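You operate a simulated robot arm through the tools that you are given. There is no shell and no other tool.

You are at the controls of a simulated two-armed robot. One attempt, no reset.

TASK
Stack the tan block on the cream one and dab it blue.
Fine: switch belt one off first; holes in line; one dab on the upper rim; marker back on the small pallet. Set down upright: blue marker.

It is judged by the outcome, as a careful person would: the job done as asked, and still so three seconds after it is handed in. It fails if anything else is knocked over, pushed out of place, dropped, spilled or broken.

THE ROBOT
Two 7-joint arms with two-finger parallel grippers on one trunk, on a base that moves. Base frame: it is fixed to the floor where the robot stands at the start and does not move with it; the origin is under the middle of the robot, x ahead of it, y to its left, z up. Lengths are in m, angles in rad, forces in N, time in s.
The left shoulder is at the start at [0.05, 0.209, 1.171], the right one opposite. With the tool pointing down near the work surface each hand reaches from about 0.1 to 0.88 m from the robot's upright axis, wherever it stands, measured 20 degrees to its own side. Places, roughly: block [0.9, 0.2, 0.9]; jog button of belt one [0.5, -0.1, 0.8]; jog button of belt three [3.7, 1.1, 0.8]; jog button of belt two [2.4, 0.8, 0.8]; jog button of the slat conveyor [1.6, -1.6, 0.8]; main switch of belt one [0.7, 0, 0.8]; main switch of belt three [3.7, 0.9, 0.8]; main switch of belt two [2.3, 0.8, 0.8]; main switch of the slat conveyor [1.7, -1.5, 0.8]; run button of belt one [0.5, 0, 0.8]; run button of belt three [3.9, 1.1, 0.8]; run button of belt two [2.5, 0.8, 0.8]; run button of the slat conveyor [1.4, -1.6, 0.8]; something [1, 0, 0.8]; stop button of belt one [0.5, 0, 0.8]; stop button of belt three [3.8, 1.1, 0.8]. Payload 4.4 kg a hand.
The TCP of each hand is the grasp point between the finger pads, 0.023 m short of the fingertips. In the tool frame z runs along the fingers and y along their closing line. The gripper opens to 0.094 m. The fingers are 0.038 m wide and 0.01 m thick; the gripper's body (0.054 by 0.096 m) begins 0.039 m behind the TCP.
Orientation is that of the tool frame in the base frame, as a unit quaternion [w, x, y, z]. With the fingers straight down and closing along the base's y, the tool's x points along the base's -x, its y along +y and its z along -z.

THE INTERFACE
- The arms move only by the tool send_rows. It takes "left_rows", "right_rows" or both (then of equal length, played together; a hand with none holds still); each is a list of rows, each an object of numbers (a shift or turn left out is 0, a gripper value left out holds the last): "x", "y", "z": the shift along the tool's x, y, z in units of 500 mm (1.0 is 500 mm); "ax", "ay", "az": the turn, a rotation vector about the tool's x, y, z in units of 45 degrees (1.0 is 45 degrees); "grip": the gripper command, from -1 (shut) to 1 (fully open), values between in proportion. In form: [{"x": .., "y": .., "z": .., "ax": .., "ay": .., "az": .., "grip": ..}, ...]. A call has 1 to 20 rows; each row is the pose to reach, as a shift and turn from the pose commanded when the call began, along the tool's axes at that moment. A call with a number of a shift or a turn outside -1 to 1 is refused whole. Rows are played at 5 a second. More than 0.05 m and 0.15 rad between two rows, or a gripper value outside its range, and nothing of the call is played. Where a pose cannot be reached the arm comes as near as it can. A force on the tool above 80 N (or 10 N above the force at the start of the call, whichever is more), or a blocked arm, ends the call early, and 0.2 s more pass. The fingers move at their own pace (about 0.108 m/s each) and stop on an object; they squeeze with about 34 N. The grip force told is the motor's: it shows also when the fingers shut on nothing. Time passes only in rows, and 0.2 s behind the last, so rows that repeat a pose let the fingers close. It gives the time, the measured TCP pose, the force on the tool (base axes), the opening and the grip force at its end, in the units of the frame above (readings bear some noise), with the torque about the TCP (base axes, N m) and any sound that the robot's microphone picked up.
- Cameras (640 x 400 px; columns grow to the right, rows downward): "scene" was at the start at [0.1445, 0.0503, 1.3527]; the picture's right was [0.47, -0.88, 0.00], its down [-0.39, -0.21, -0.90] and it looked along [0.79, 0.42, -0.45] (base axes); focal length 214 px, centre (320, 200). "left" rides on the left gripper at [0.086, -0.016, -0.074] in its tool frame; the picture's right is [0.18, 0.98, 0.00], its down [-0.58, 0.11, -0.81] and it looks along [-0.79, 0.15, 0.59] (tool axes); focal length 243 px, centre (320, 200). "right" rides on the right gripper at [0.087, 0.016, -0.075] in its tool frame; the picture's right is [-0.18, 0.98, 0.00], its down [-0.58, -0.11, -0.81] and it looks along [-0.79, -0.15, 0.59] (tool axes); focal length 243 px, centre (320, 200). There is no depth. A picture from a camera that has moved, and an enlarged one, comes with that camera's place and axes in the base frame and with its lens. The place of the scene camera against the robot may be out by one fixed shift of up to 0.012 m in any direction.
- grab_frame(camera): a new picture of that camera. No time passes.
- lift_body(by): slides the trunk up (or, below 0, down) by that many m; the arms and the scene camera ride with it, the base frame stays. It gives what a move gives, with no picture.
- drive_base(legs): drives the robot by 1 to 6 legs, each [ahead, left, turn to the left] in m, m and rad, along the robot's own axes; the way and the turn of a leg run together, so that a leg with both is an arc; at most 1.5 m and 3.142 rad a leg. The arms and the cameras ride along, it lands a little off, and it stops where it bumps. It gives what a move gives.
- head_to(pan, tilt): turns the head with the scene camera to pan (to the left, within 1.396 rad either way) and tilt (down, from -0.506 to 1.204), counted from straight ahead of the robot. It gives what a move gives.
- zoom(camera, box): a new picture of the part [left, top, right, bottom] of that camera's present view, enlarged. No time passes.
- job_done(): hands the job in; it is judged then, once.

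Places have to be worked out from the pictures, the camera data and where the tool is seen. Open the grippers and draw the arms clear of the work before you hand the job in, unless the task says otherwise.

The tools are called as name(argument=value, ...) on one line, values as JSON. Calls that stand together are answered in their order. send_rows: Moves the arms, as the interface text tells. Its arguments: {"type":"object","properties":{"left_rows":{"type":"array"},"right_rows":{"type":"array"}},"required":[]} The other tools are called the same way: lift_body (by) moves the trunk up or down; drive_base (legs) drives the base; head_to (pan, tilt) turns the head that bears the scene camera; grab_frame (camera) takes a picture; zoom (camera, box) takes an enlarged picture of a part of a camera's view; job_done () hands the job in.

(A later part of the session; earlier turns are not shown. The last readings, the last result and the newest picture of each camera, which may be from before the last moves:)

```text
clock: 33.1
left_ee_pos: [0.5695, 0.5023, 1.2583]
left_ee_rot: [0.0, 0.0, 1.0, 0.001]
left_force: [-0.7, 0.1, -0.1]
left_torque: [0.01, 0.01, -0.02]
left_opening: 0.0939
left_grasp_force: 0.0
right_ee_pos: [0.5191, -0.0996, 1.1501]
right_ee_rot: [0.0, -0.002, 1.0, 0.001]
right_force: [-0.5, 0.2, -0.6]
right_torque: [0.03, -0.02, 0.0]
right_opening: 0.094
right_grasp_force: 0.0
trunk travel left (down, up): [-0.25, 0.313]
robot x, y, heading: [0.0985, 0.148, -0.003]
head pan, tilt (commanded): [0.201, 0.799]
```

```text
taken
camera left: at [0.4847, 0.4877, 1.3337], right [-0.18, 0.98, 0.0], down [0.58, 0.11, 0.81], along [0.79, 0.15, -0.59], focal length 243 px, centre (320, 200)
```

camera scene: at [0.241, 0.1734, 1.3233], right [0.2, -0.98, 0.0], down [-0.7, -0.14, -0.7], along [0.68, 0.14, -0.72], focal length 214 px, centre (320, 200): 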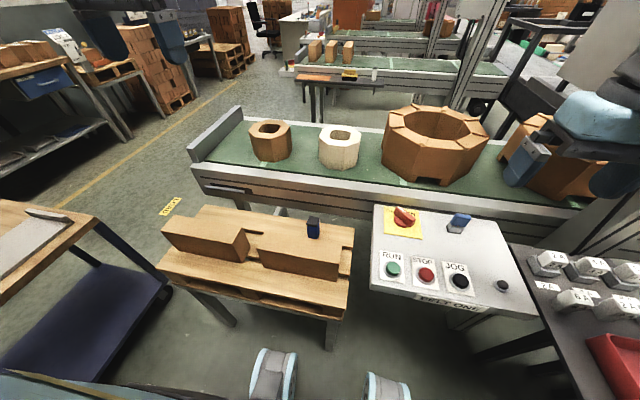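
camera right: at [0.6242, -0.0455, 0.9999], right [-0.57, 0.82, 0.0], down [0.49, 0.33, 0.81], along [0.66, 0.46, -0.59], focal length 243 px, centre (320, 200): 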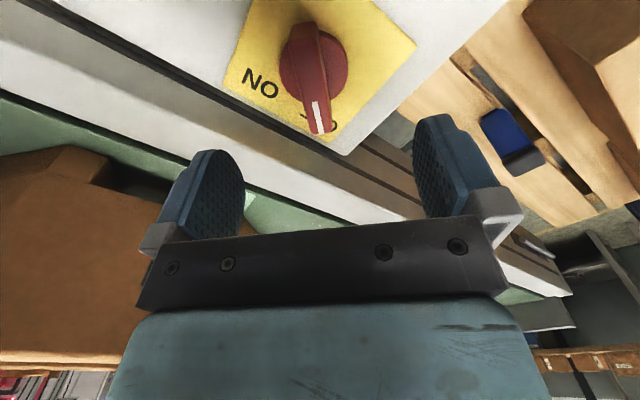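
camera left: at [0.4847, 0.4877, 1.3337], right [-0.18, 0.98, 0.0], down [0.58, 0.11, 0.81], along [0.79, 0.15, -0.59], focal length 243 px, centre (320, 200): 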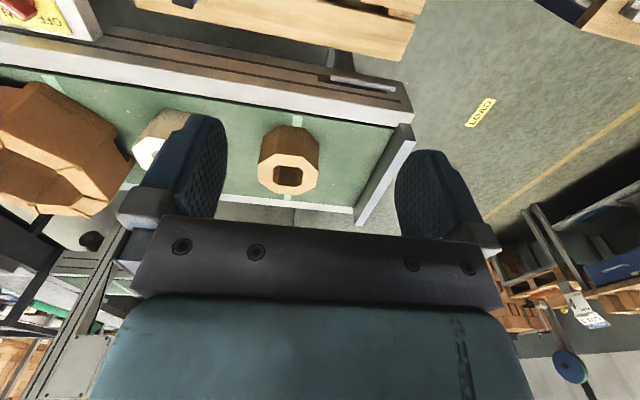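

The feet still end about 0.10 m short of the pallet stand's leg (at x≈0.48). I go another 0.05 m ahead and then bring the left hand over the tan block for a view from above.

drive_base(legs=[[0.05, 0.0, 0.0]])

send_rows(left_rows=[{"x": -0.06, "z": 0.03}, {"x": -0.12, "z": 0.06}, {"x": -0.18, "z": 0.09}, {"x": -0.24, "z": 0.12}, {"x": -0.27, "z": 0.15}, {"x": -0.27, "z": 0.15}])

grab_frame(camera="left")

grab_frame(camera="scene")

```text
clock: 34.0
left_ee_pos: [0.5899, 0.5032, 1.2578]
left_ee_rot: [0.0, -0.001, 1.0, 0.001]
left_force: [0.0, 0.5, -0.2]
left_torque: [-0.03, 0.02, 0.01]
left_opening: 0.094
left_grasp_force: 0.1
right_ee_pos: [0.5374, -0.1006, 1.1488]
right_ee_rot: [-0.002, -0.001, 1.0, 0.001]
right_force: [0.0, 0.2, -0.5]
right_torque: [0.01, 0.0, 0.0]
right_opening: 0.0941
right_grasp_force: 0.0
trunk travel left (down, up): [-0.25, 0.313]
robot x, y, heading: [0.1165, 0.1529, -0.002]
head pan, tilt (commanded): [0.201, 0.799]
stopped in leg 1: the robot was blocked; the commanded pose is now the measured one
```

```text
clock: 35.4
left_ee_pos: [0.7243, 0.5038, 1.1848]
left_ee_rot: [-0.001, 0.0, 1.0, 0.001]
left_force: [-0.7, 0.0, 0.8]
left_torque: [-0.02, -0.03, -0.02]
left_opening: 0.094
left_grasp_force: 0.0
right_ee_pos: [0.5367, -0.1009, 1.1504]
right_ee_rot: [-0.002, -0.001, 1.0, 0.001]
right_force: [-0.2, 0.8, 0.7]
right_torque: [-0.03, 0.0, 0.0]
right_opening: 0.094
right_grasp_force: 0.1
trunk travel left (down, up): [-0.25, 0.313]
robot x, y, heading: [0.1175, 0.1519, -0.001]
head pan, tilt (commanded): [0.201, 0.799]
```

```text
taken
camera left: at [0.6381, 0.4876, 1.2587], right [-0.19, 0.98, 0.0], down [0.58, 0.11, 0.81], along [0.79, 0.15, -0.59], focal length 243 px, centre (320, 200)
```

left: 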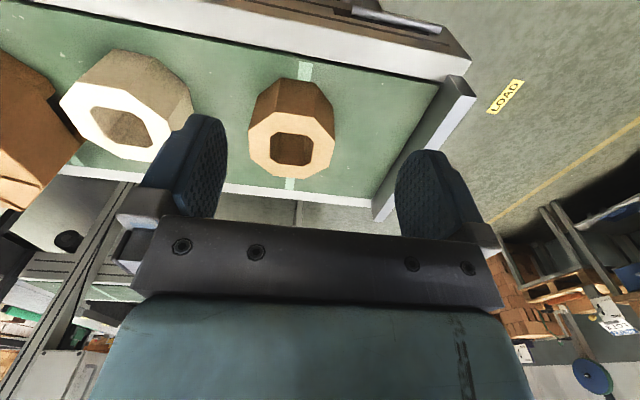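

```text
taken
camera scene: at [0.2583, 0.1732, 1.3233], right [0.2, -0.98, 0.0], down [-0.7, -0.14, -0.7], along [0.68, 0.14, -0.72], focal length 214 px, centre (320, 200)
```

scene: 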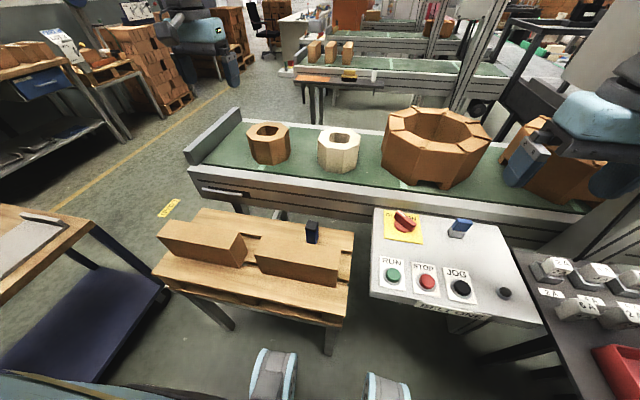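

The base was stopped at x=0.117, probably by its front against the pallet stand; comparing pictures, the pallet and marker have not moved. I back off 1 cm to be free of contact, and bring the left hand over the tan block to look into its hole.

drive_base(legs=[[-0.012, 0.0, 0.0]])

send_rows(left_rows=[{"x": -0.07, "y": -0.002, "z": 0.03}, {"x": -0.14, "y": -0.004, "z": 0.06}, {"x": -0.21, "y": -0.006, "z": 0.09}, {"x": -0.27, "y": -0.008, "z": 0.11}, {"x": -0.27, "y": -0.008, "z": 0.11}])

grab_frame(camera="left")

zoom(camera="left", box=[220, 0, 420, 160])

grab_frame(camera="scene")

```text
clock: 36.1
left_ee_pos: [0.7136, 0.5039, 1.1835]
left_ee_rot: [-0.001, -0.001, 1.0, 0.0]
left_force: [-1.2, -0.7, 0.2]
left_torque: [0.02, -0.01, 0.0]
left_opening: 0.0939
left_grasp_force: 0.0
right_ee_pos: [0.5265, -0.1007, 1.1484]
right_ee_rot: [-0.001, -0.001, 1.0, 0.0]
right_force: [1.2, 0.3, 0.2]
right_torque: [0.0, 0.0, 0.01]
right_opening: 0.094
right_grasp_force: 0.1
trunk travel left (down, up): [-0.25, 0.313]
robot x, y, heading: [0.1057, 0.1506, -0.002]
head pan, tilt (commanded): [0.201, 0.799]
```

```text
clock: 37.3
left_ee_pos: [0.8474, 0.4998, 1.1304]
left_ee_rot: [0.0, -0.001, 1.0, 0.0]
left_force: [-0.7, -1.5, 0.4]
left_torque: [-0.01, 0.0, 0.01]
left_opening: 0.094
left_grasp_force: 0.0
right_ee_pos: [0.5242, -0.1009, 1.1509]
right_ee_rot: [-0.001, -0.001, 1.0, 0.001]
right_force: [0.4, -1.3, 0.5]
right_torque: [0.0, -0.02, -0.01]
right_opening: 0.0941
right_grasp_force: 0.1
trunk travel left (down, up): [-0.25, 0.313]
robot x, y, heading: [0.1001, 0.1478, 0.0]
head pan, tilt (commanded): [0.201, 0.799]
```

```text
taken
camera left: at [0.7609, 0.4832, 1.2042], right [-0.19, 0.98, 0.0], down [0.58, 0.11, 0.81], along [0.79, 0.15, -0.59], focal length 243 px, centre (320, 200)
```

left: 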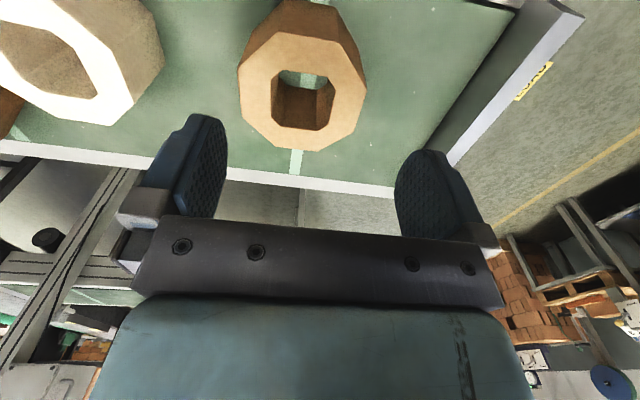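

```text
2.50 times, centred on (320, 80) of left
camera zoom: at [0.7609, 0.4832, 1.2042], right [-0.19, 0.98, 0.0], down [0.58, 0.11, 0.81], along [0.79, 0.15, -0.59], focal length 606 px, centre (320, 500)
```

zoom: 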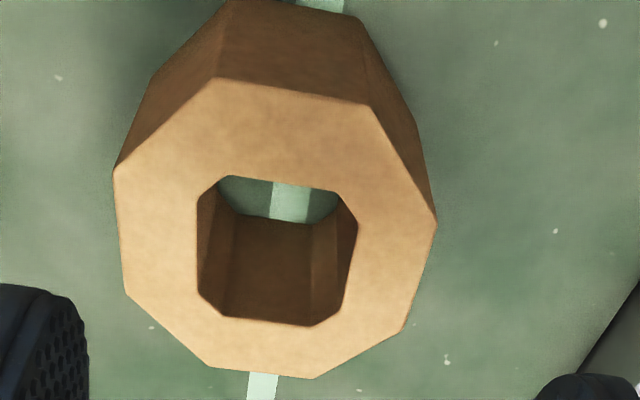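

```text
taken
camera scene: at [0.2457, 0.173, 1.3235], right [0.2, -0.98, 0.0], down [-0.7, -0.14, -0.7], along [0.68, 0.14, -0.72], focal length 214 px, centre (320, 200)
```

scene: 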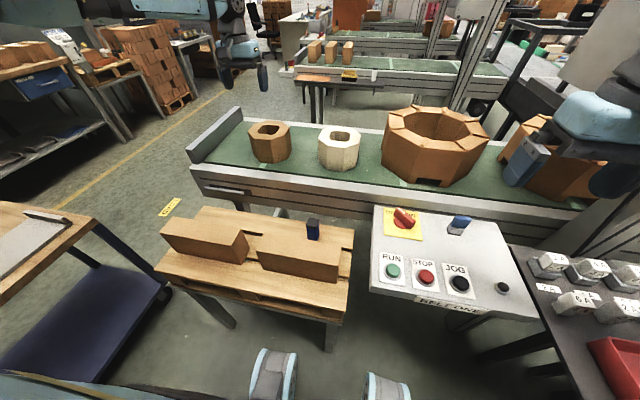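

The view gives the tan block's top: an octagon about 0.134 m across flats, sides square with the base axes, with a chamfered square hole of about 0.068 m centred near [0.917, 0.492], walls 0.033 m thick. Now I move the hand over the cream block to measure it the same way.

send_rows(left_rows=[{"y": -0.09}, {"y": -0.18}, {"y": -0.27}, {"y": -0.36}, {"y": -0.45}, {"y": -0.5}, {"y": -0.5}])

grab_frame(camera="left")

zoom(camera="left", box=[220, 0, 420, 160])

```text
clock: 38.9
left_ee_pos: [0.7625, 0.3595, 1.1339]
left_ee_rot: [0.001, -0.001, 1.0, 0.0]
left_force: [-0.2, 0.5, 0.5]
left_torque: [0.02, 0.01, 0.0]
left_opening: 0.094
left_grasp_force: 0.1
left hand out of reach, approached as far as the arm can: row 1, 2, 3, 4, 5, 6, 7
right_ee_pos: [0.5255, -0.1004, 1.1497]
right_ee_rot: [-0.001, -0.001, 1.0, 0.001]
right_force: [0.0, 0.7, 0.1]
right_torque: [-0.03, 0.0, 0.0]
right_opening: 0.094
right_grasp_force: 0.1
trunk travel left (down, up): [-0.25, 0.313]
robot x, y, heading: [0.1037, 0.1513, -0.003]
head pan, tilt (commanded): [0.201, 0.799]
```

```text
taken
camera left: at [0.6768, 0.343, 1.2079], right [-0.19, 0.98, 0.0], down [0.58, 0.11, 0.81], along [0.79, 0.15, -0.59], focal length 243 px, centre (320, 200)
```

left: 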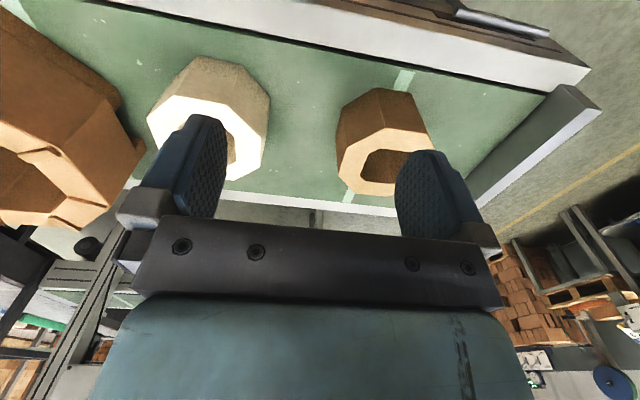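

```text
2.50 times, centred on (320, 80) of left
camera zoom: at [0.6768, 0.343, 1.2079], right [-0.19, 0.98, 0.0], down [0.58, 0.11, 0.81], along [0.79, 0.15, -0.59], focal length 606 px, centre (320, 500)
```

zoom: 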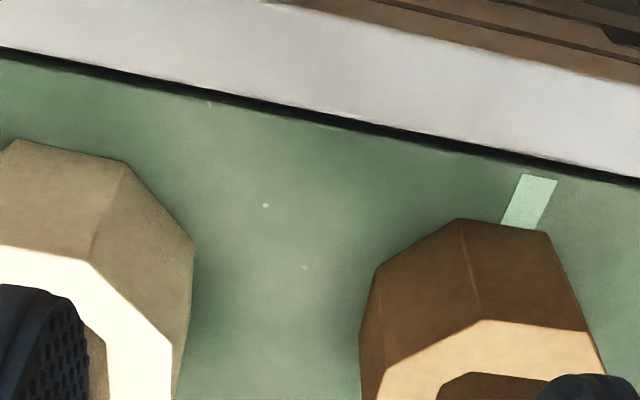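

The left arm could not follow at this height (tool down near shoulder level). I raise the trunk by 0.15 m so that the work lies lower against the shoulders, where the arm reaches farther, and see where the hand stands.

lift_body(by=0.15)

send_rows(left_rows=[{"z": 0.0}, {"z": 0.0}])

grab_frame(camera="left")

grab_frame(camera="scene")

```text
clock: 40.7
left_ee_pos: [0.7615, 0.3587, 1.2823]
left_ee_rot: [0.0, -0.001, 1.0, 0.001]
left_force: [-0.2, 0.9, -0.8]
left_torque: [0.0, -0.01, -0.01]
left_opening: 0.094
left_grasp_force: 0.0
right_ee_pos: [0.5255, -0.1002, 1.3003]
right_ee_rot: [0.0, 0.001, 1.0, 0.001]
right_force: [-0.5, 0.0, -0.6]
right_torque: [0.04, 0.01, 0.02]
right_opening: 0.0942
right_grasp_force: 0.1
trunk travel left (down, up): [-0.4, 0.163]
robot x, y, heading: [0.1049, 0.1504, -0.003]
head pan, tilt (commanded): [0.201, 0.799]
```

```text
clock: 41.3
left_ee_pos: [0.7624, 0.3594, 1.2824]
left_ee_rot: [0.0, 0.0, 1.0, -0.001]
left_force: [-0.7, 0.0, -0.4]
left_torque: [0.0, 0.01, 0.0]
left_opening: 0.0939
left_grasp_force: 0.0
right_ee_pos: [0.5253, -0.0998, 1.3]
right_ee_rot: [0.0, 0.0, 1.0, 0.001]
right_force: [0.5, -0.9, -0.7]
right_torque: [0.02, -0.02, 0.0]
right_opening: 0.0937
right_grasp_force: 0.0
trunk travel left (down, up): [-0.4, 0.163]
robot x, y, heading: [0.1032, 0.1488, 0.001]
head pan, tilt (commanded): [0.201, 0.799]
```

```text
taken
camera left: at [0.677, 0.3432, 1.3577], right [-0.19, 0.98, 0.0], down [0.58, 0.11, 0.81], along [0.79, 0.15, -0.59], focal length 243 px, centre (320, 200)
```

left: 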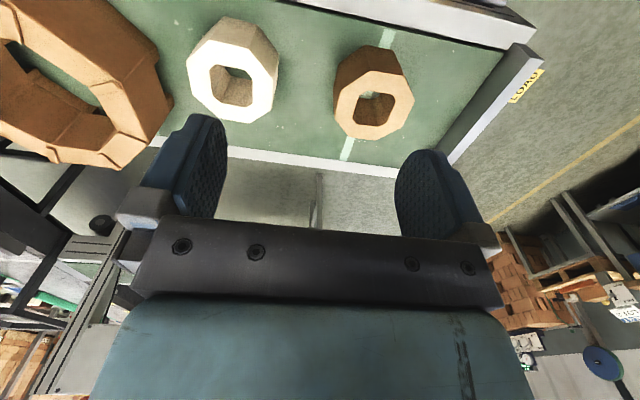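

```text
taken
camera scene: at [0.2469, 0.1733, 1.4733], right [0.2, -0.98, 0.0], down [-0.7, -0.14, -0.7], along [0.68, 0.14, -0.72], focal length 214 px, centre (320, 200)
```

scene: 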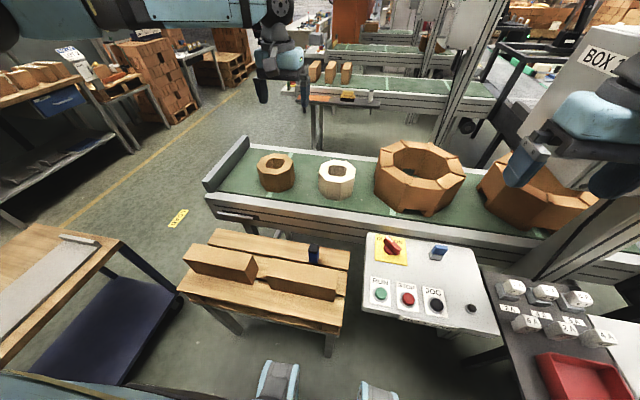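

This view shows both blocks well from above; I enlarge it to measure both tops and their turn.

zoom(camera="left", box=[170, 0, 300, 140])

zoom(camera="left", box=[310, 20, 440, 160])

zoom(camera="scene", box=[240, 130, 360, 210])

zoom(camera="scene", box=[180, 220, 360, 340])

```text
2.86 times, centred on (235, 70) of left
camera zoom: at [0.677, 0.3432, 1.3577], right [-0.19, 0.98, 0.0], down [0.58, 0.11, 0.81], along [0.79, 0.15, -0.59], focal length 693 px, centre (563, 571)
```

zoom: 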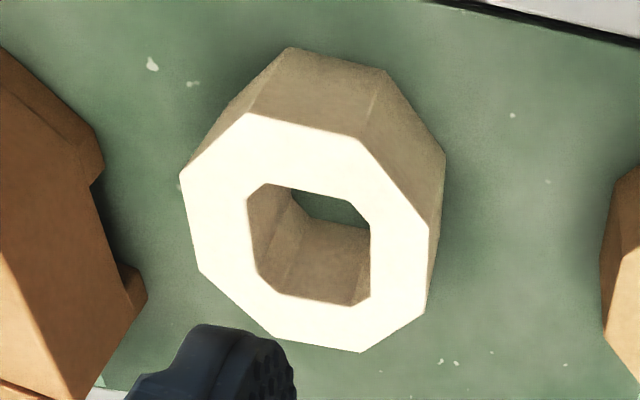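

```text
2.86 times, centred on (375, 90) of left
camera zoom: at [0.677, 0.3432, 1.3577], right [-0.19, 0.98, 0.0], down [0.58, 0.11, 0.81], along [0.79, 0.15, -0.59], focal length 693 px, centre (163, 514)
```

zoom: 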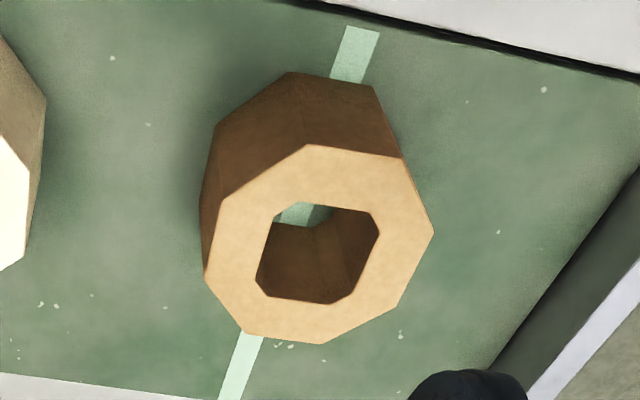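

```text
5.00 times, centred on (300, 170) of scene
camera zoom: at [0.2469, 0.1733, 1.4733], right [0.2, -0.98, 0.0], down [-0.7, -0.14, -0.7], along [0.68, 0.14, -0.72], focal length 1072 px, centre (420, 350)
```

zoom: 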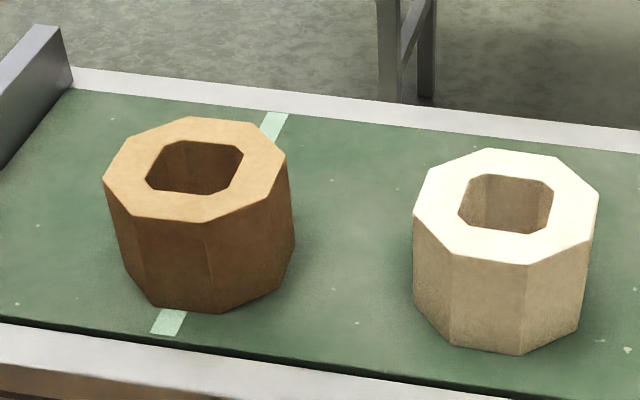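

```text
3.33 times, centred on (270, 280) of scene
camera zoom: at [0.2469, 0.1733, 1.4733], right [0.2, -0.98, 0.0], down [-0.7, -0.14, -0.7], along [0.68, 0.14, -0.72], focal length 715 px, centre (487, -67)
```

zoom: 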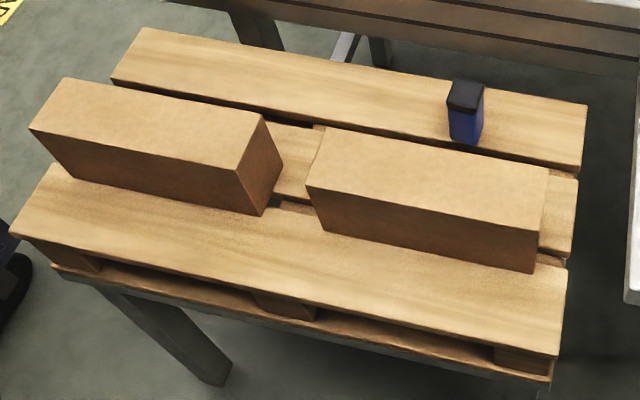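

Measured: tan centre about [0.918, 0.492] turned about +3°, cream centre about [0.926, 0.235] turned about −2°, tops at z≈0.95. I plan to grip the tan block's near (−x) wall with the closing line along x, so I turn the left hand by about 87° while bringing it near the tan block.

send_rows(left_rows=[{"x": -0.017, "y": 0.037, "z": 0.045, "az": 0.14}, {"x": -0.033, "y": 0.074, "z": 0.09, "az": 0.28}, {"x": -0.05, "y": 0.111, "z": 0.135, "az": 0.42}, {"x": -0.066, "y": 0.148, "z": 0.18, "az": 0.57}, {"x": -0.083, "y": 0.185, "z": 0.225, "az": 0.71}, {"x": -0.1, "y": 0.222, "z": 0.27, "az": 0.86}, {"x": -0.116, "y": 0.26, "z": 0.32, "az": 1.0}])

send_rows(left_rows=[{"az": 0.16}, {"az": 0.32}, {"az": 0.48}, {"az": 0.64}, {"az": 0.8}, {"az": 0.933}, {"az": 0.933}])

grab_frame(camera="left")

grab_frame(camera="scene")

```text
clock: 42.9
left_ee_pos: [0.816, 0.4916, 1.1231]
left_ee_rot: [0.001, 0.383, 0.924, -0.001]
left_force: [-0.1, 0.0, 0.2]
left_torque: [-0.01, -0.01, 0.0]
left_opening: 0.0938
left_grasp_force: 0.1
left hand out of reach, approached as far as the arm can: row 7
right_ee_pos: [0.5253, -0.0994, 1.3]
right_ee_rot: [-0.001, -0.001, 1.0, 0.0]
right_force: [0.6, -0.1, 0.7]
right_torque: [-0.02, 0.0, -0.03]
right_opening: 0.094
right_grasp_force: 0.1
trunk travel left (down, up): [-0.4, 0.163]
robot x, y, heading: [0.1037, 0.1514, 0.004]
head pan, tilt (commanded): [0.201, 0.799]
```

```text
clock: 44.5
left_ee_pos: [0.8161, 0.4907, 1.1257]
left_ee_rot: [-0.001, 0.689, 0.725, 0.0]
left_force: [0.5, 0.9, 0.3]
left_torque: [0.02, 0.01, -0.01]
left_opening: 0.0938
left_grasp_force: 0.0
right_ee_pos: [0.5255, -0.1009, 1.3009]
right_ee_rot: [-0.001, -0.001, 1.0, 0.002]
right_force: [0.2, 0.9, 0.3]
right_torque: [-0.01, 0.01, 0.02]
right_opening: 0.0941
right_grasp_force: 0.1
trunk travel left (down, up): [-0.4, 0.163]
robot x, y, heading: [0.1038, 0.1472, 0.005]
head pan, tilt (commanded): [0.201, 0.799]
```

```text
taken
camera left: at [0.7958, 0.5774, 1.1999], right [0.97, 0.24, 0.0], down [0.14, -0.57, 0.81], along [0.19, -0.78, -0.59], focal length 243 px, centre (320, 200)
```

left: 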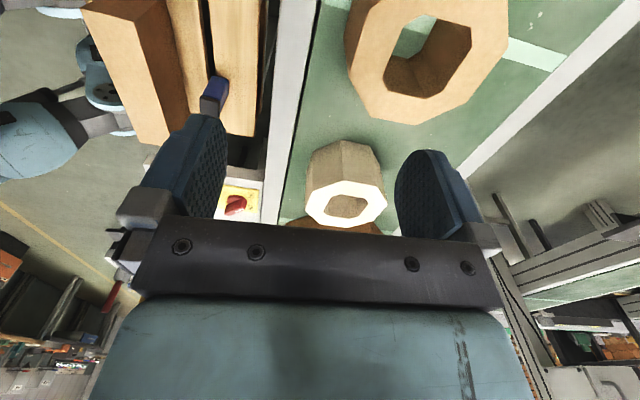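

```text
taken
camera scene: at [0.2468, 0.1734, 1.4733], right [0.2, -0.98, 0.0], down [-0.7, -0.14, -0.7], along [0.68, 0.14, -0.72], focal length 214 px, centre (320, 200)
```

scene: 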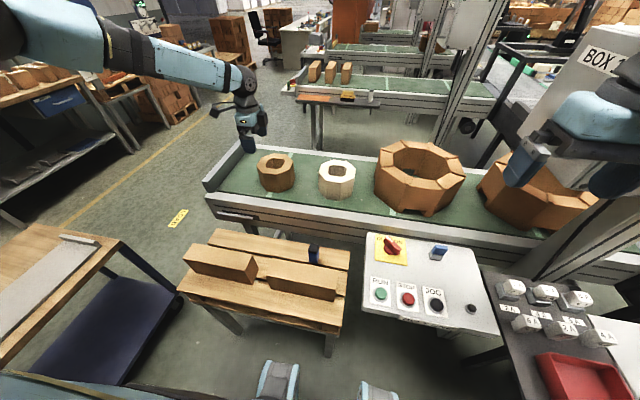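

The left arm is near its reach limit at this height (x≈0.816 with z≈1.12). Reach is stated for lower heights, so I test it: down to z≈1.0 (fingertips still above the blocks), then ahead to x≈0.867 over the tan block's near wall.

send_rows(left_rows=[{"z": 0.08}, {"z": 0.16}, {"z": 0.24}, {"y": 0.05, "z": 0.24}, {"y": 0.1, "z": 0.24}, {"y": 0.1, "z": 0.24}])

grab_frame(camera="left")

grab_frame(camera="scene")

```text
clock: 45.9
left_ee_pos: [0.7918, 0.5248, 1.0585]
left_ee_rot: [0.001, 0.688, 0.726, 0.0]
left_force: [-0.2, -0.2, 1.4]
left_torque: [-0.01, -0.03, -0.02]
left_opening: 0.094
left_grasp_force: 0.1
left hand out of reach, approached as far as the arm can: row 1, 2, 3, 4, 5, 6
right_ee_pos: [0.5258, -0.0997, 1.2997]
right_ee_rot: [0.0, -0.001, 1.0, 0.001]
right_force: [-0.1, -0.7, 0.0]
right_torque: [0.02, -0.01, -0.02]
right_opening: 0.0937
right_grasp_force: 0.0
trunk travel left (down, up): [-0.4, 0.163]
robot x, y, heading: [0.103, 0.1504, -0.002]
head pan, tilt (commanded): [0.201, 0.799]
```

```text
taken
camera left: at [0.7707, 0.6109, 1.1341], right [0.97, 0.24, 0.0], down [0.14, -0.57, 0.81], along [0.19, -0.78, -0.59], focal length 243 px, centre (320, 200)
```

left: 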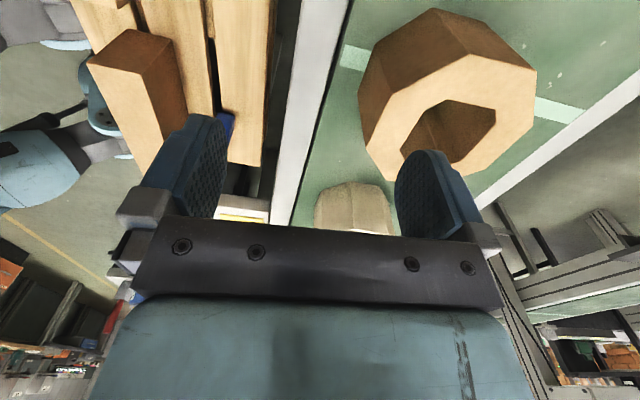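

```text
taken
camera scene: at [0.2468, 0.1734, 1.4733], right [0.2, -0.98, 0.0], down [-0.7, -0.14, -0.7], along [0.68, 0.14, -0.72], focal length 214 px, centre (320, 200)
```

scene: 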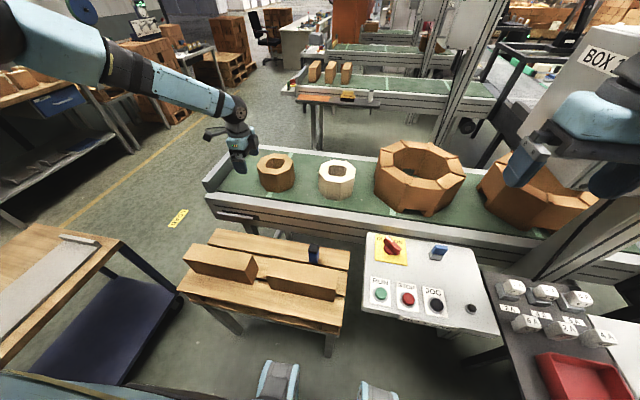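

The arm's configuration with the robot facing straight ahead limits the left hand. Turning the robot to its right swings the left shoulder forward (about 0.13 m nearer to the belt), so I first raise and draw back the left hand, turn its yaw back, and then back off a little and turn the robot by −45°.

send_rows(left_rows=[{"z": -0.09}, {"z": -0.18}, {"z": -0.27, "az": -0.16}, {"y": -0.08, "z": -0.32, "az": -0.32}, {"y": -0.16, "z": -0.36, "az": -0.48}, {"y": -0.24, "z": -0.4, "az": -0.64}, {"y": -0.32, "z": -0.44, "az": -0.8}, {"y": -0.4, "z": -0.48, "az": -0.933}])

send_rows(left_rows=[{"az": -0.17}, {"az": -0.34}, {"az": -0.5}, {"az": -0.67}, {"az": -0.84}, {"az": -1.0}])

drive_base(legs=[[-0.1, 0.0, 0.0], [0.0, 0.08, 0.0]])

head_to(pan=0.5, tilt=0.9)

grab_frame(camera="scene")

```text
clock: 47.7
left_ee_pos: [0.5897, 0.5136, 1.3007]
left_ee_rot: [0.001, 0.382, 0.924, 0.0]
left_force: [0.1, 1.0, 0.0]
left_torque: [0.0, -0.03, -0.02]
left_opening: 0.0938
left_grasp_force: 0.0
right_ee_pos: [0.5225, -0.1001, 1.3014]
right_ee_rot: [0.0, -0.002, 1.0, 0.001]
right_force: [0.9, -0.4, -0.2]
right_torque: [0.01, -0.03, -0.03]
right_opening: 0.094
right_grasp_force: 0.1
trunk travel left (down, up): [-0.4, 0.163]
robot x, y, heading: [0.1053, 0.1497, -0.001]
head pan, tilt (commanded): [0.201, 0.799]
```

```text
clock: 49.1
left_ee_pos: [0.5921, 0.5126, 1.3015]
left_ee_rot: [0.0, -0.002, 1.0, 0.0]
left_force: [-0.2, -0.1, 0.9]
left_torque: [0.0, -0.01, -0.04]
left_opening: 0.0939
left_grasp_force: 0.1
right_ee_pos: [0.5252, -0.1013, 1.3004]
right_ee_rot: [-0.001, -0.001, 1.0, 0.001]
right_force: [-0.2, -0.3, -0.1]
right_torque: [0.0, 0.02, 0.01]
right_opening: 0.0938
right_grasp_force: 0.0
trunk travel left (down, up): [-0.4, 0.163]
robot x, y, heading: [0.1074, 0.1488, -0.002]
head pan, tilt (commanded): [0.201, 0.799]
```

```text
clock: 51.2
left_ee_pos: [0.4928, 0.5919, 1.3001]
left_ee_rot: [0.0, 0.0, 1.0, 0.0]
left_force: [0.5, -0.3, -1.1]
left_torque: [-0.01, 0.04, 0.0]
left_opening: 0.0941
left_grasp_force: 0.2
right_ee_pos: [0.4244, -0.0211, 1.2996]
right_ee_rot: [-0.001, 0.001, 1.0, 0.001]
right_force: [0.6, 0.7, 0.5]
right_torque: [0.02, -0.01, -0.01]
right_opening: 0.094
right_grasp_force: 0.1
trunk travel left (down, up): [-0.4, 0.163]
robot x, y, heading: [0.004, 0.2284, 0.006]
head pan, tilt (commanded): [0.201, 0.799]
```

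```text
clock: 52.0
left_ee_pos: [0.4917, 0.5927, 1.3022]
left_ee_rot: [0.0, 0.001, 1.0, 0.0]
left_force: [-0.1, -0.3, 0.0]
left_torque: [0.01, 0.0, -0.01]
left_opening: 0.0942
left_grasp_force: 0.1
right_ee_pos: [0.4243, -0.0221, 1.2998]
right_ee_rot: [0.0, -0.001, 1.0, -0.001]
right_force: [0.3, 0.1, -0.7]
right_torque: [0.02, 0.02, 0.0]
right_opening: 0.0941
right_grasp_force: 0.0
trunk travel left (down, up): [-0.4, 0.163]
robot x, y, heading: [0.0079, 0.2303, 0.002]
head pan, tilt (commanded): [0.499, 0.901]
```

```text
taken
camera scene: at [0.1339, 0.2733, 1.4654], right [0.48, -0.88, 0.0], down [-0.69, -0.37, -0.62], along [0.55, 0.3, -0.78], focal length 214 px, centre (320, 200)
```

scene: 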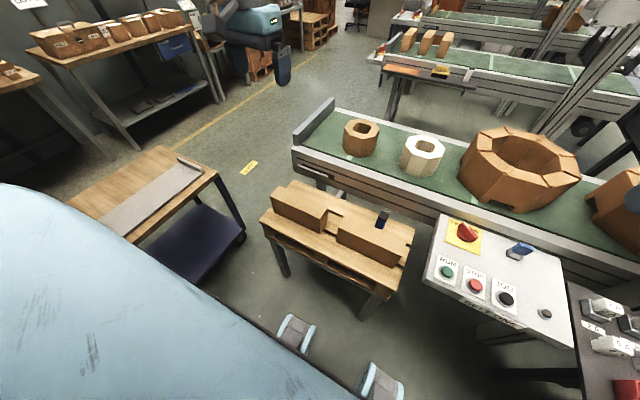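

All is in place. I turn the robot by −45° about its own axis.

drive_base(legs=[[0.0, 0.0, -0.785]])

head_to(pan=0.9, tilt=0.9)

grab_frame(camera="scene")

grab_frame(camera="left")

```text
clock: 54.5
left_ee_pos: [0.6049, 0.1389, 1.3011]
left_ee_rot: [0.001, 0.385, 0.923, 0.0]
left_force: [0.6, -0.3, 0.3]
left_torque: [0.02, -0.01, 0.02]
left_opening: 0.0938
left_grasp_force: 0.0
right_ee_pos: [0.1227, -0.2453, 1.3006]
right_ee_rot: [-0.001, 0.385, 0.923, 0.0]
right_force: [-0.1, 0.8, 0.4]
right_torque: [0.0, 0.01, 0.01]
right_opening: 0.0941
right_grasp_force: 0.0
trunk travel left (down, up): [-0.4, 0.163]
robot x, y, heading: [0.0058, 0.2288, -0.788]
head pan, tilt (commanded): [0.499, 0.901]
```

```text
clock: 55.3
left_ee_pos: [0.6055, 0.1383, 1.3007]
left_ee_rot: [0.0, 0.384, 0.923, 0.001]
left_force: [1.2, -0.3, -0.4]
left_torque: [0.0, -0.01, -0.01]
left_opening: 0.094
left_grasp_force: 0.1
right_ee_pos: [0.1234, -0.2452, 1.3004]
right_ee_rot: [0.0, 0.384, 0.923, 0.0]
right_force: [0.6, 0.6, -0.5]
right_torque: [-0.01, 0.02, 0.01]
right_opening: 0.0942
right_grasp_force: 0.2
trunk travel left (down, up): [-0.4, 0.163]
robot x, y, heading: [0.0062, 0.2311, -0.787]
head pan, tilt (commanded): [0.901, 0.901]
```

```text
taken
camera scene: at [0.1228, 0.1975, 1.4654], right [0.11, -0.99, 0.0], down [-0.78, -0.09, -0.62], along [0.62, 0.07, -0.78], focal length 214 px, centre (320, 200)
```

scene: 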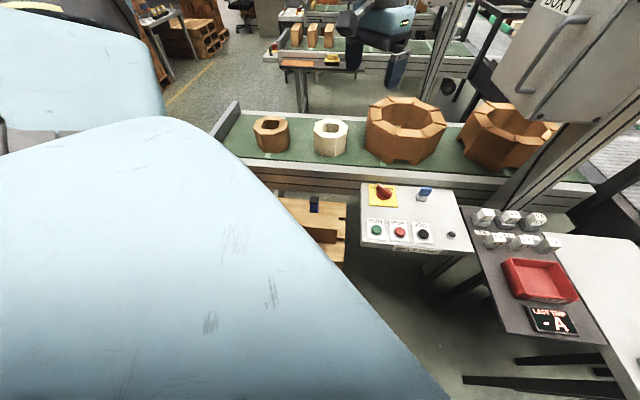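

```text
taken
camera left: at [0.5333, 0.189, 1.3751], right [0.57, 0.82, 0.0], down [0.49, -0.34, 0.81], along [0.66, -0.46, -0.59], focal length 243 px, centre (320, 200)
```

left: 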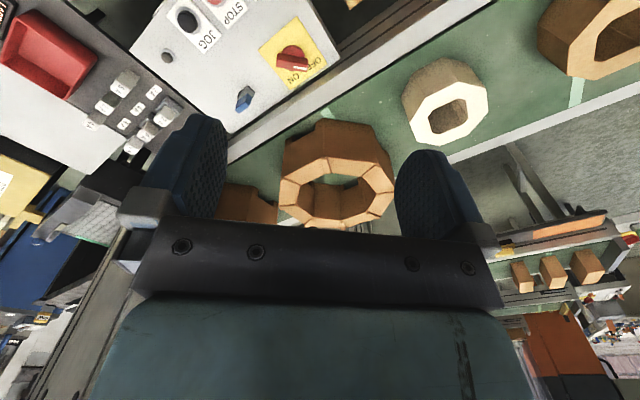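

Both blocks stay in view, and the left shoulder is now near [0.19, 0.34]. I test the reach from here: hand to [0.80, 0.49, 1.12] with yaw about −87°.

send_rows(left_rows=[{"x": 0.022, "y": 0.077, "z": 0.036, "az": 0.09}, {"x": 0.044, "y": 0.154, "z": 0.072, "az": 0.19}, {"x": 0.066, "y": 0.232, "z": 0.108, "az": 0.28}, {"x": 0.088, "y": 0.309, "z": 0.144, "az": 0.37}, {"x": 0.11, "y": 0.386, "z": 0.18, "az": 0.47}, {"x": 0.132, "y": 0.463, "z": 0.216, "az": 0.56}, {"x": 0.154, "y": 0.54, "z": 0.252, "az": 0.65}, {"x": 0.176, "y": 0.618, "z": 0.288, "az": 0.75}, {"x": 0.198, "y": 0.695, "z": 0.324, "az": 0.84}, {"x": 0.22, "y": 0.772, "z": 0.36, "az": 0.933}, {"x": 0.22, "y": 0.772, "z": 0.36, "az": 0.933}])

grab_frame(camera="left")

grab_frame(camera="scene")

```text
clock: 57.7
left_ee_pos: [0.8019, 0.4884, 1.1188]
left_ee_rot: [0.0, 0.69, 0.724, 0.0]
left_force: [-0.4, -0.2, -0.1]
left_torque: [0.01, -0.04, 0.0]
left_opening: 0.094
left_grasp_force: 0.1
right_ee_pos: [0.1211, -0.2459, 1.2993]
right_ee_rot: [-0.001, 0.384, 0.923, 0.001]
right_force: [0.6, 0.0, 0.5]
right_torque: [0.02, -0.01, 0.01]
right_opening: 0.0939
right_grasp_force: 0.1
trunk travel left (down, up): [-0.4, 0.163]
robot x, y, heading: [0.0014, 0.2329, -0.79]
head pan, tilt (commanded): [0.901, 0.901]
```

```text
taken
camera left: at [0.7816, 0.5745, 1.1948], right [0.97, 0.23, 0.0], down [0.14, -0.58, 0.81], along [0.19, -0.78, -0.59], focal length 243 px, centre (320, 200)
```

left: 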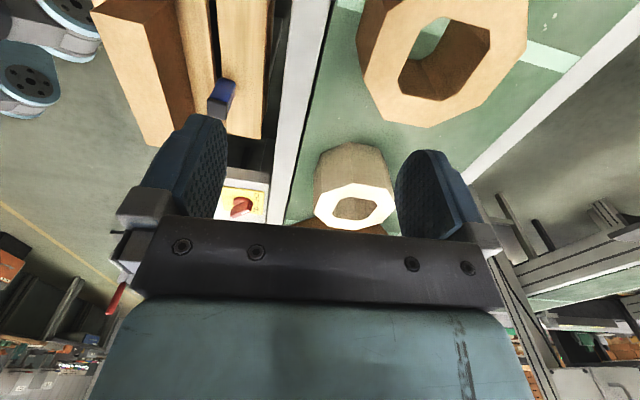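

```text
taken
camera scene: at [0.1223, 0.197, 1.4654], right [0.11, -0.99, 0.0], down [-0.78, -0.09, -0.62], along [0.62, 0.07, -0.78], focal length 214 px, centre (320, 200)
```

scene: 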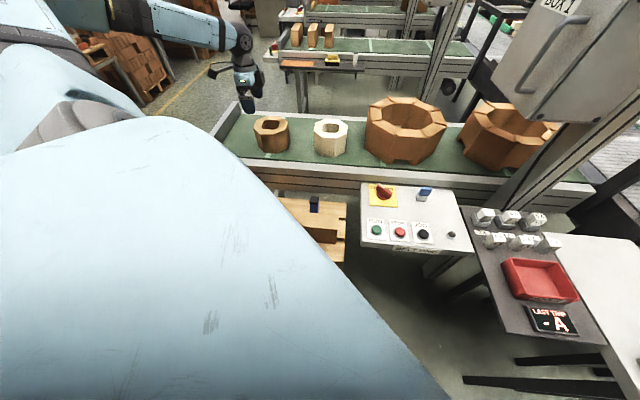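

The pose is reached without limit now. I go down to z≈1.0 and ahead to x≈0.867, above the tan block's near wall.

send_rows(left_rows=[{"z": 0.08}, {"z": 0.16}, {"z": 0.238}, {"y": 0.065, "z": 0.238}, {"y": 0.13, "z": 0.238}, {"y": 0.13, "z": 0.238}])

grab_frame(camera="left")

zoom(camera="scene", box=[220, 60, 380, 180])

```text
clock: 59.1
left_ee_pos: [0.8665, 0.4925, 1.0021]
left_ee_rot: [0.0, 0.689, 0.724, 0.001]
left_force: [-0.7, 0.1, 0.0]
left_torque: [0.01, -0.04, -0.03]
left_opening: 0.0942
left_grasp_force: 0.0
right_ee_pos: [0.1205, -0.2458, 1.3001]
right_ee_rot: [0.0, 0.384, 0.923, 0.002]
right_force: [-0.8, 0.2, 0.1]
right_torque: [-0.05, -0.03, -0.03]
right_opening: 0.0939
right_grasp_force: 0.1
trunk travel left (down, up): [-0.4, 0.163]
robot x, y, heading: [0.0035, 0.23, -0.79]
head pan, tilt (commanded): [0.901, 0.901]
```

```text
taken
camera left: at [0.8463, 0.5779, 1.0774], right [0.97, 0.23, 0.0], down [0.14, -0.58, 0.81], along [0.19, -0.78, -0.59], focal length 243 px, centre (320, 200)
```

left: 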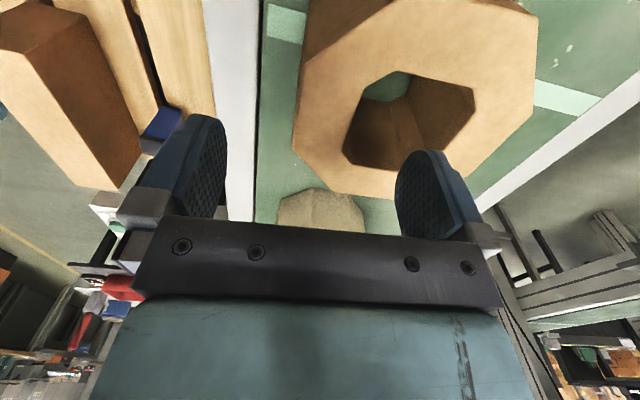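

```text
3.33 times, centred on (300, 120) of scene
camera zoom: at [0.1221, 0.1976, 1.4655], right [0.11, -0.99, 0.0], down [-0.78, -0.09, -0.62], along [0.62, 0.07, -0.78], focal length 715 px, centre (387, 467)
```

zoom: 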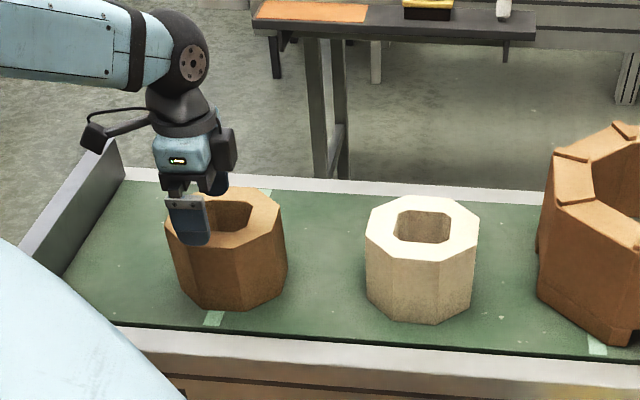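

The hand is reachable above the near wall. I enlarge the wrist view to place the fingers exactly on that wall.

zoom(camera="left", box=[270, 0, 550, 220])

```text
1.82 times, centred on (410, 110) of left
camera zoom: at [0.8463, 0.5779, 1.0774], right [0.97, 0.23, 0.0], down [0.14, -0.58, 0.81], along [0.19, -0.78, -0.59], focal length 441 px, centre (156, 364)
```

zoom: 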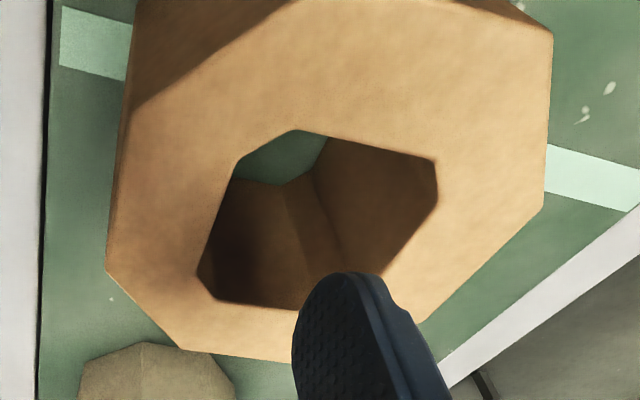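

From this view the near wall spans x≈0.854 to 0.888 (centre 0.871, y≈0.493) and the hole is centred at [0.9225, 0.493]. I shift 4.5 mm ahead and go down to z≈0.925 with the wall between the open fingers.

send_rows(left_rows=[{"y": 0.009, "z": 0.02}, {"y": 0.009, "z": 0.06}, {"y": 0.009, "z": 0.1}, {"y": 0.009, "z": 0.13}, {"y": 0.009, "z": 0.154}, {"y": 0.009, "z": 0.154}])

grab_frame(camera="left")

zoom(camera="scene", box=[220, 70, 360, 180])

```text
clock: 60.5
left_ee_pos: [0.8708, 0.4936, 0.9249]
left_ee_rot: [0.0, 0.689, 0.725, 0.0]
left_force: [-0.1, -0.3, -0.3]
left_torque: [0.02, -0.02, -0.01]
left_opening: 0.0941
left_grasp_force: 0.1
right_ee_pos: [0.1225, -0.2457, 1.299]
right_ee_rot: [0.0, 0.384, 0.923, 0.001]
right_force: [-0.1, 0.6, 0.0]
right_torque: [-0.01, 0.04, -0.01]
right_opening: 0.0939
right_grasp_force: 0.1
trunk travel left (down, up): [-0.4, 0.163]
robot x, y, heading: [0.0038, 0.2295, -0.79]
head pan, tilt (commanded): [0.901, 0.901]
```

```text
taken
camera left: at [0.8508, 0.5788, 0.9996], right [0.97, 0.23, 0.0], down [0.14, -0.58, 0.81], along [0.19, -0.78, -0.59], focal length 243 px, centre (320, 200)
```

left: 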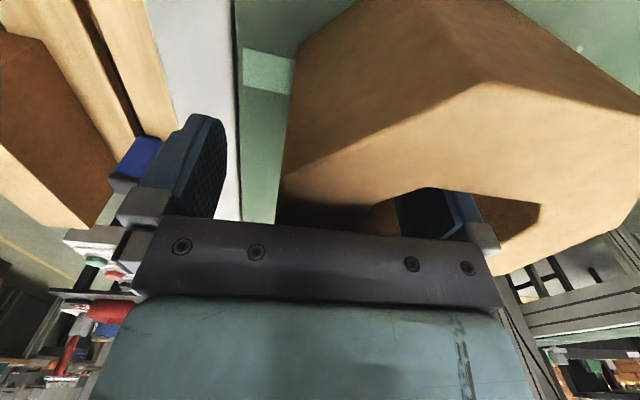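

```text
3.64 times, centred on (290, 125) of scene
camera zoom: at [0.1226, 0.1976, 1.4654], right [0.11, -0.99, 0.0], down [-0.78, -0.09, -0.62], along [0.62, 0.07, -0.78], focal length 780 px, centre (429, 473)
```

zoom: 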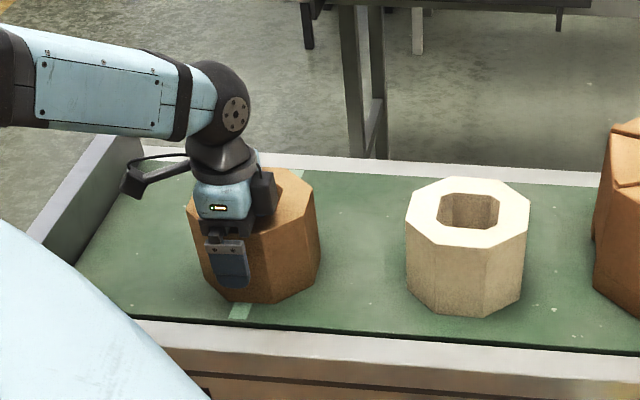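

One finger is in the hole, the other outside the near wall, without contact. I close the gripper on the wall.

send_rows(left_rows=[{"grip": -1}, {"grip": -1}, {"grip": -1}, {"grip": -1}, {"grip": -1}])

grab_frame(camera="left")

zoom(camera="scene", box=[220, 70, 360, 180])

```text
clock: 61.7
left_ee_pos: [0.8702, 0.4927, 0.9246]
left_ee_rot: [0.0, 0.689, 0.724, 0.0]
left_force: [-7.3, -3.7, 0.7]
left_torque: [-0.47, 0.1, -0.61]
left_opening: 0.0348
left_grasp_force: 34.0
right_ee_pos: [0.1219, -0.2443, 1.2997]
right_ee_rot: [-0.001, 0.384, 0.923, 0.001]
right_force: [-0.5, 0.0, -0.1]
right_torque: [-0.04, -0.02, 0.0]
right_opening: 0.0941
right_grasp_force: 0.0
trunk travel left (down, up): [-0.4, 0.163]
robot x, y, heading: [0.0044, 0.2305, -0.788]
head pan, tilt (commanded): [0.901, 0.901]
```

```text
taken
camera left: at [0.8506, 0.5785, 0.9995], right [0.97, 0.23, 0.0], down [0.14, -0.58, 0.81], along [0.19, -0.78, -0.59], focal length 243 px, centre (320, 200)
```

left: 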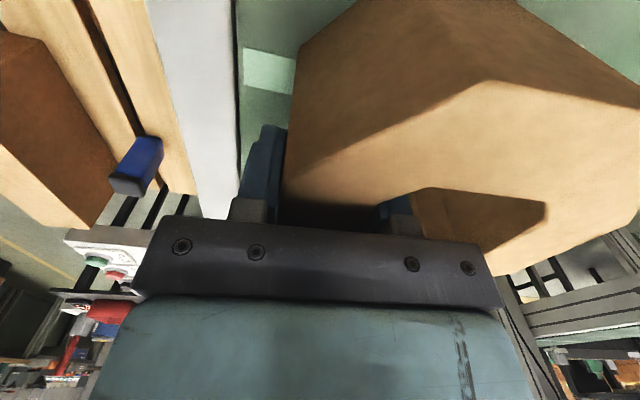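

```text
3.64 times, centred on (290, 125) of scene
camera zoom: at [0.1225, 0.1974, 1.4654], right [0.11, -0.99, 0.0], down [-0.78, -0.09, -0.62], along [0.62, 0.07, -0.78], focal length 780 px, centre (429, 473)
```

zoom: 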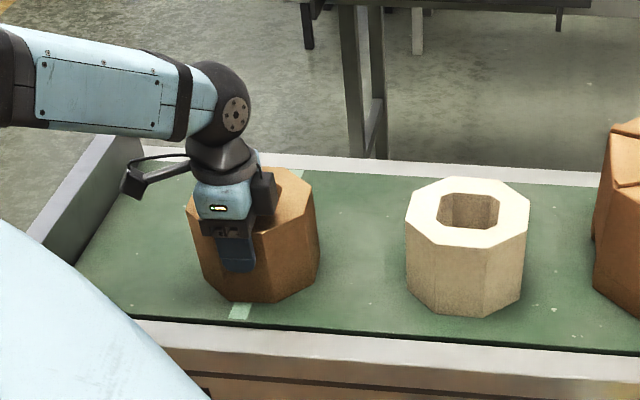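

The wall (34.8 mm) is held with 34 N. I lift 3 cm and check weight and tilt.

send_rows(left_rows=[{"z": -0.02}, {"z": -0.04}, {"z": -0.06}, {"z": -0.06}])

grab_frame(camera="left")

zoom(camera="scene", box=[220, 70, 360, 180])

```text
clock: 62.7
left_ee_pos: [0.8718, 0.4922, 0.9526]
left_ee_rot: [-0.001, 0.689, 0.724, 0.0]
left_force: [-0.1, 0.1, -12.4]
left_torque: [-0.02, 0.64, 0.0]
left_opening: 0.035
left_grasp_force: 33.9
right_ee_pos: [0.1243, -0.2442, 1.2997]
right_ee_rot: [-0.001, 0.384, 0.923, 0.0]
right_force: [0.1, 0.5, -0.1]
right_torque: [0.0, -0.02, -0.01]
right_opening: 0.094
right_grasp_force: 0.1
trunk travel left (down, up): [-0.4, 0.163]
robot x, y, heading: [0.0046, 0.2305, -0.793]
head pan, tilt (commanded): [0.901, 0.901]
```

```text
taken
camera left: at [0.8522, 0.5789, 1.0275], right [0.97, 0.23, 0.0], down [0.14, -0.58, 0.81], along [0.19, -0.78, -0.59], focal length 243 px, centre (320, 200)
```

left: 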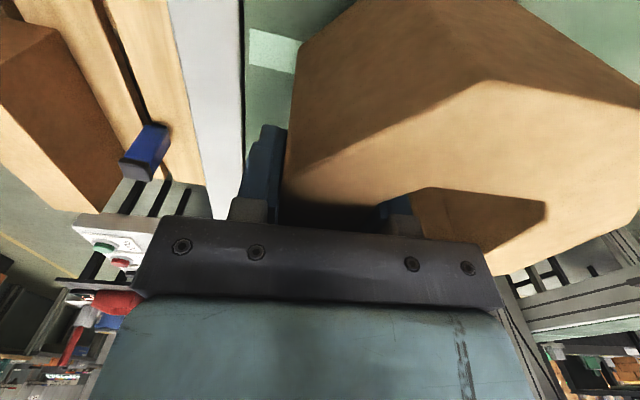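

```text
3.64 times, centred on (290, 125) of scene
camera zoom: at [0.125, 0.1983, 1.4651], right [0.11, -0.99, 0.0], down [-0.78, -0.09, -0.62], along [0.62, 0.07, -0.78], focal length 780 px, centre (429, 473)
```

zoom: 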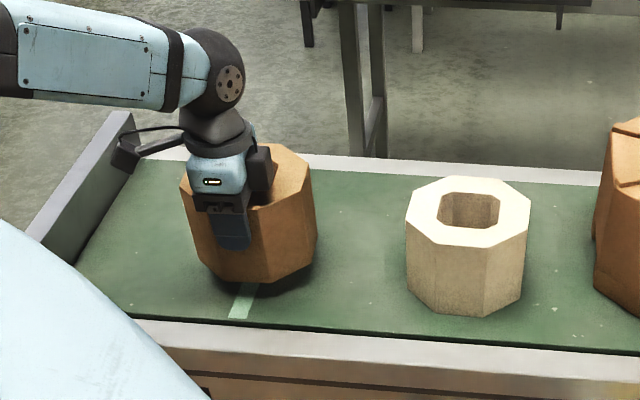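

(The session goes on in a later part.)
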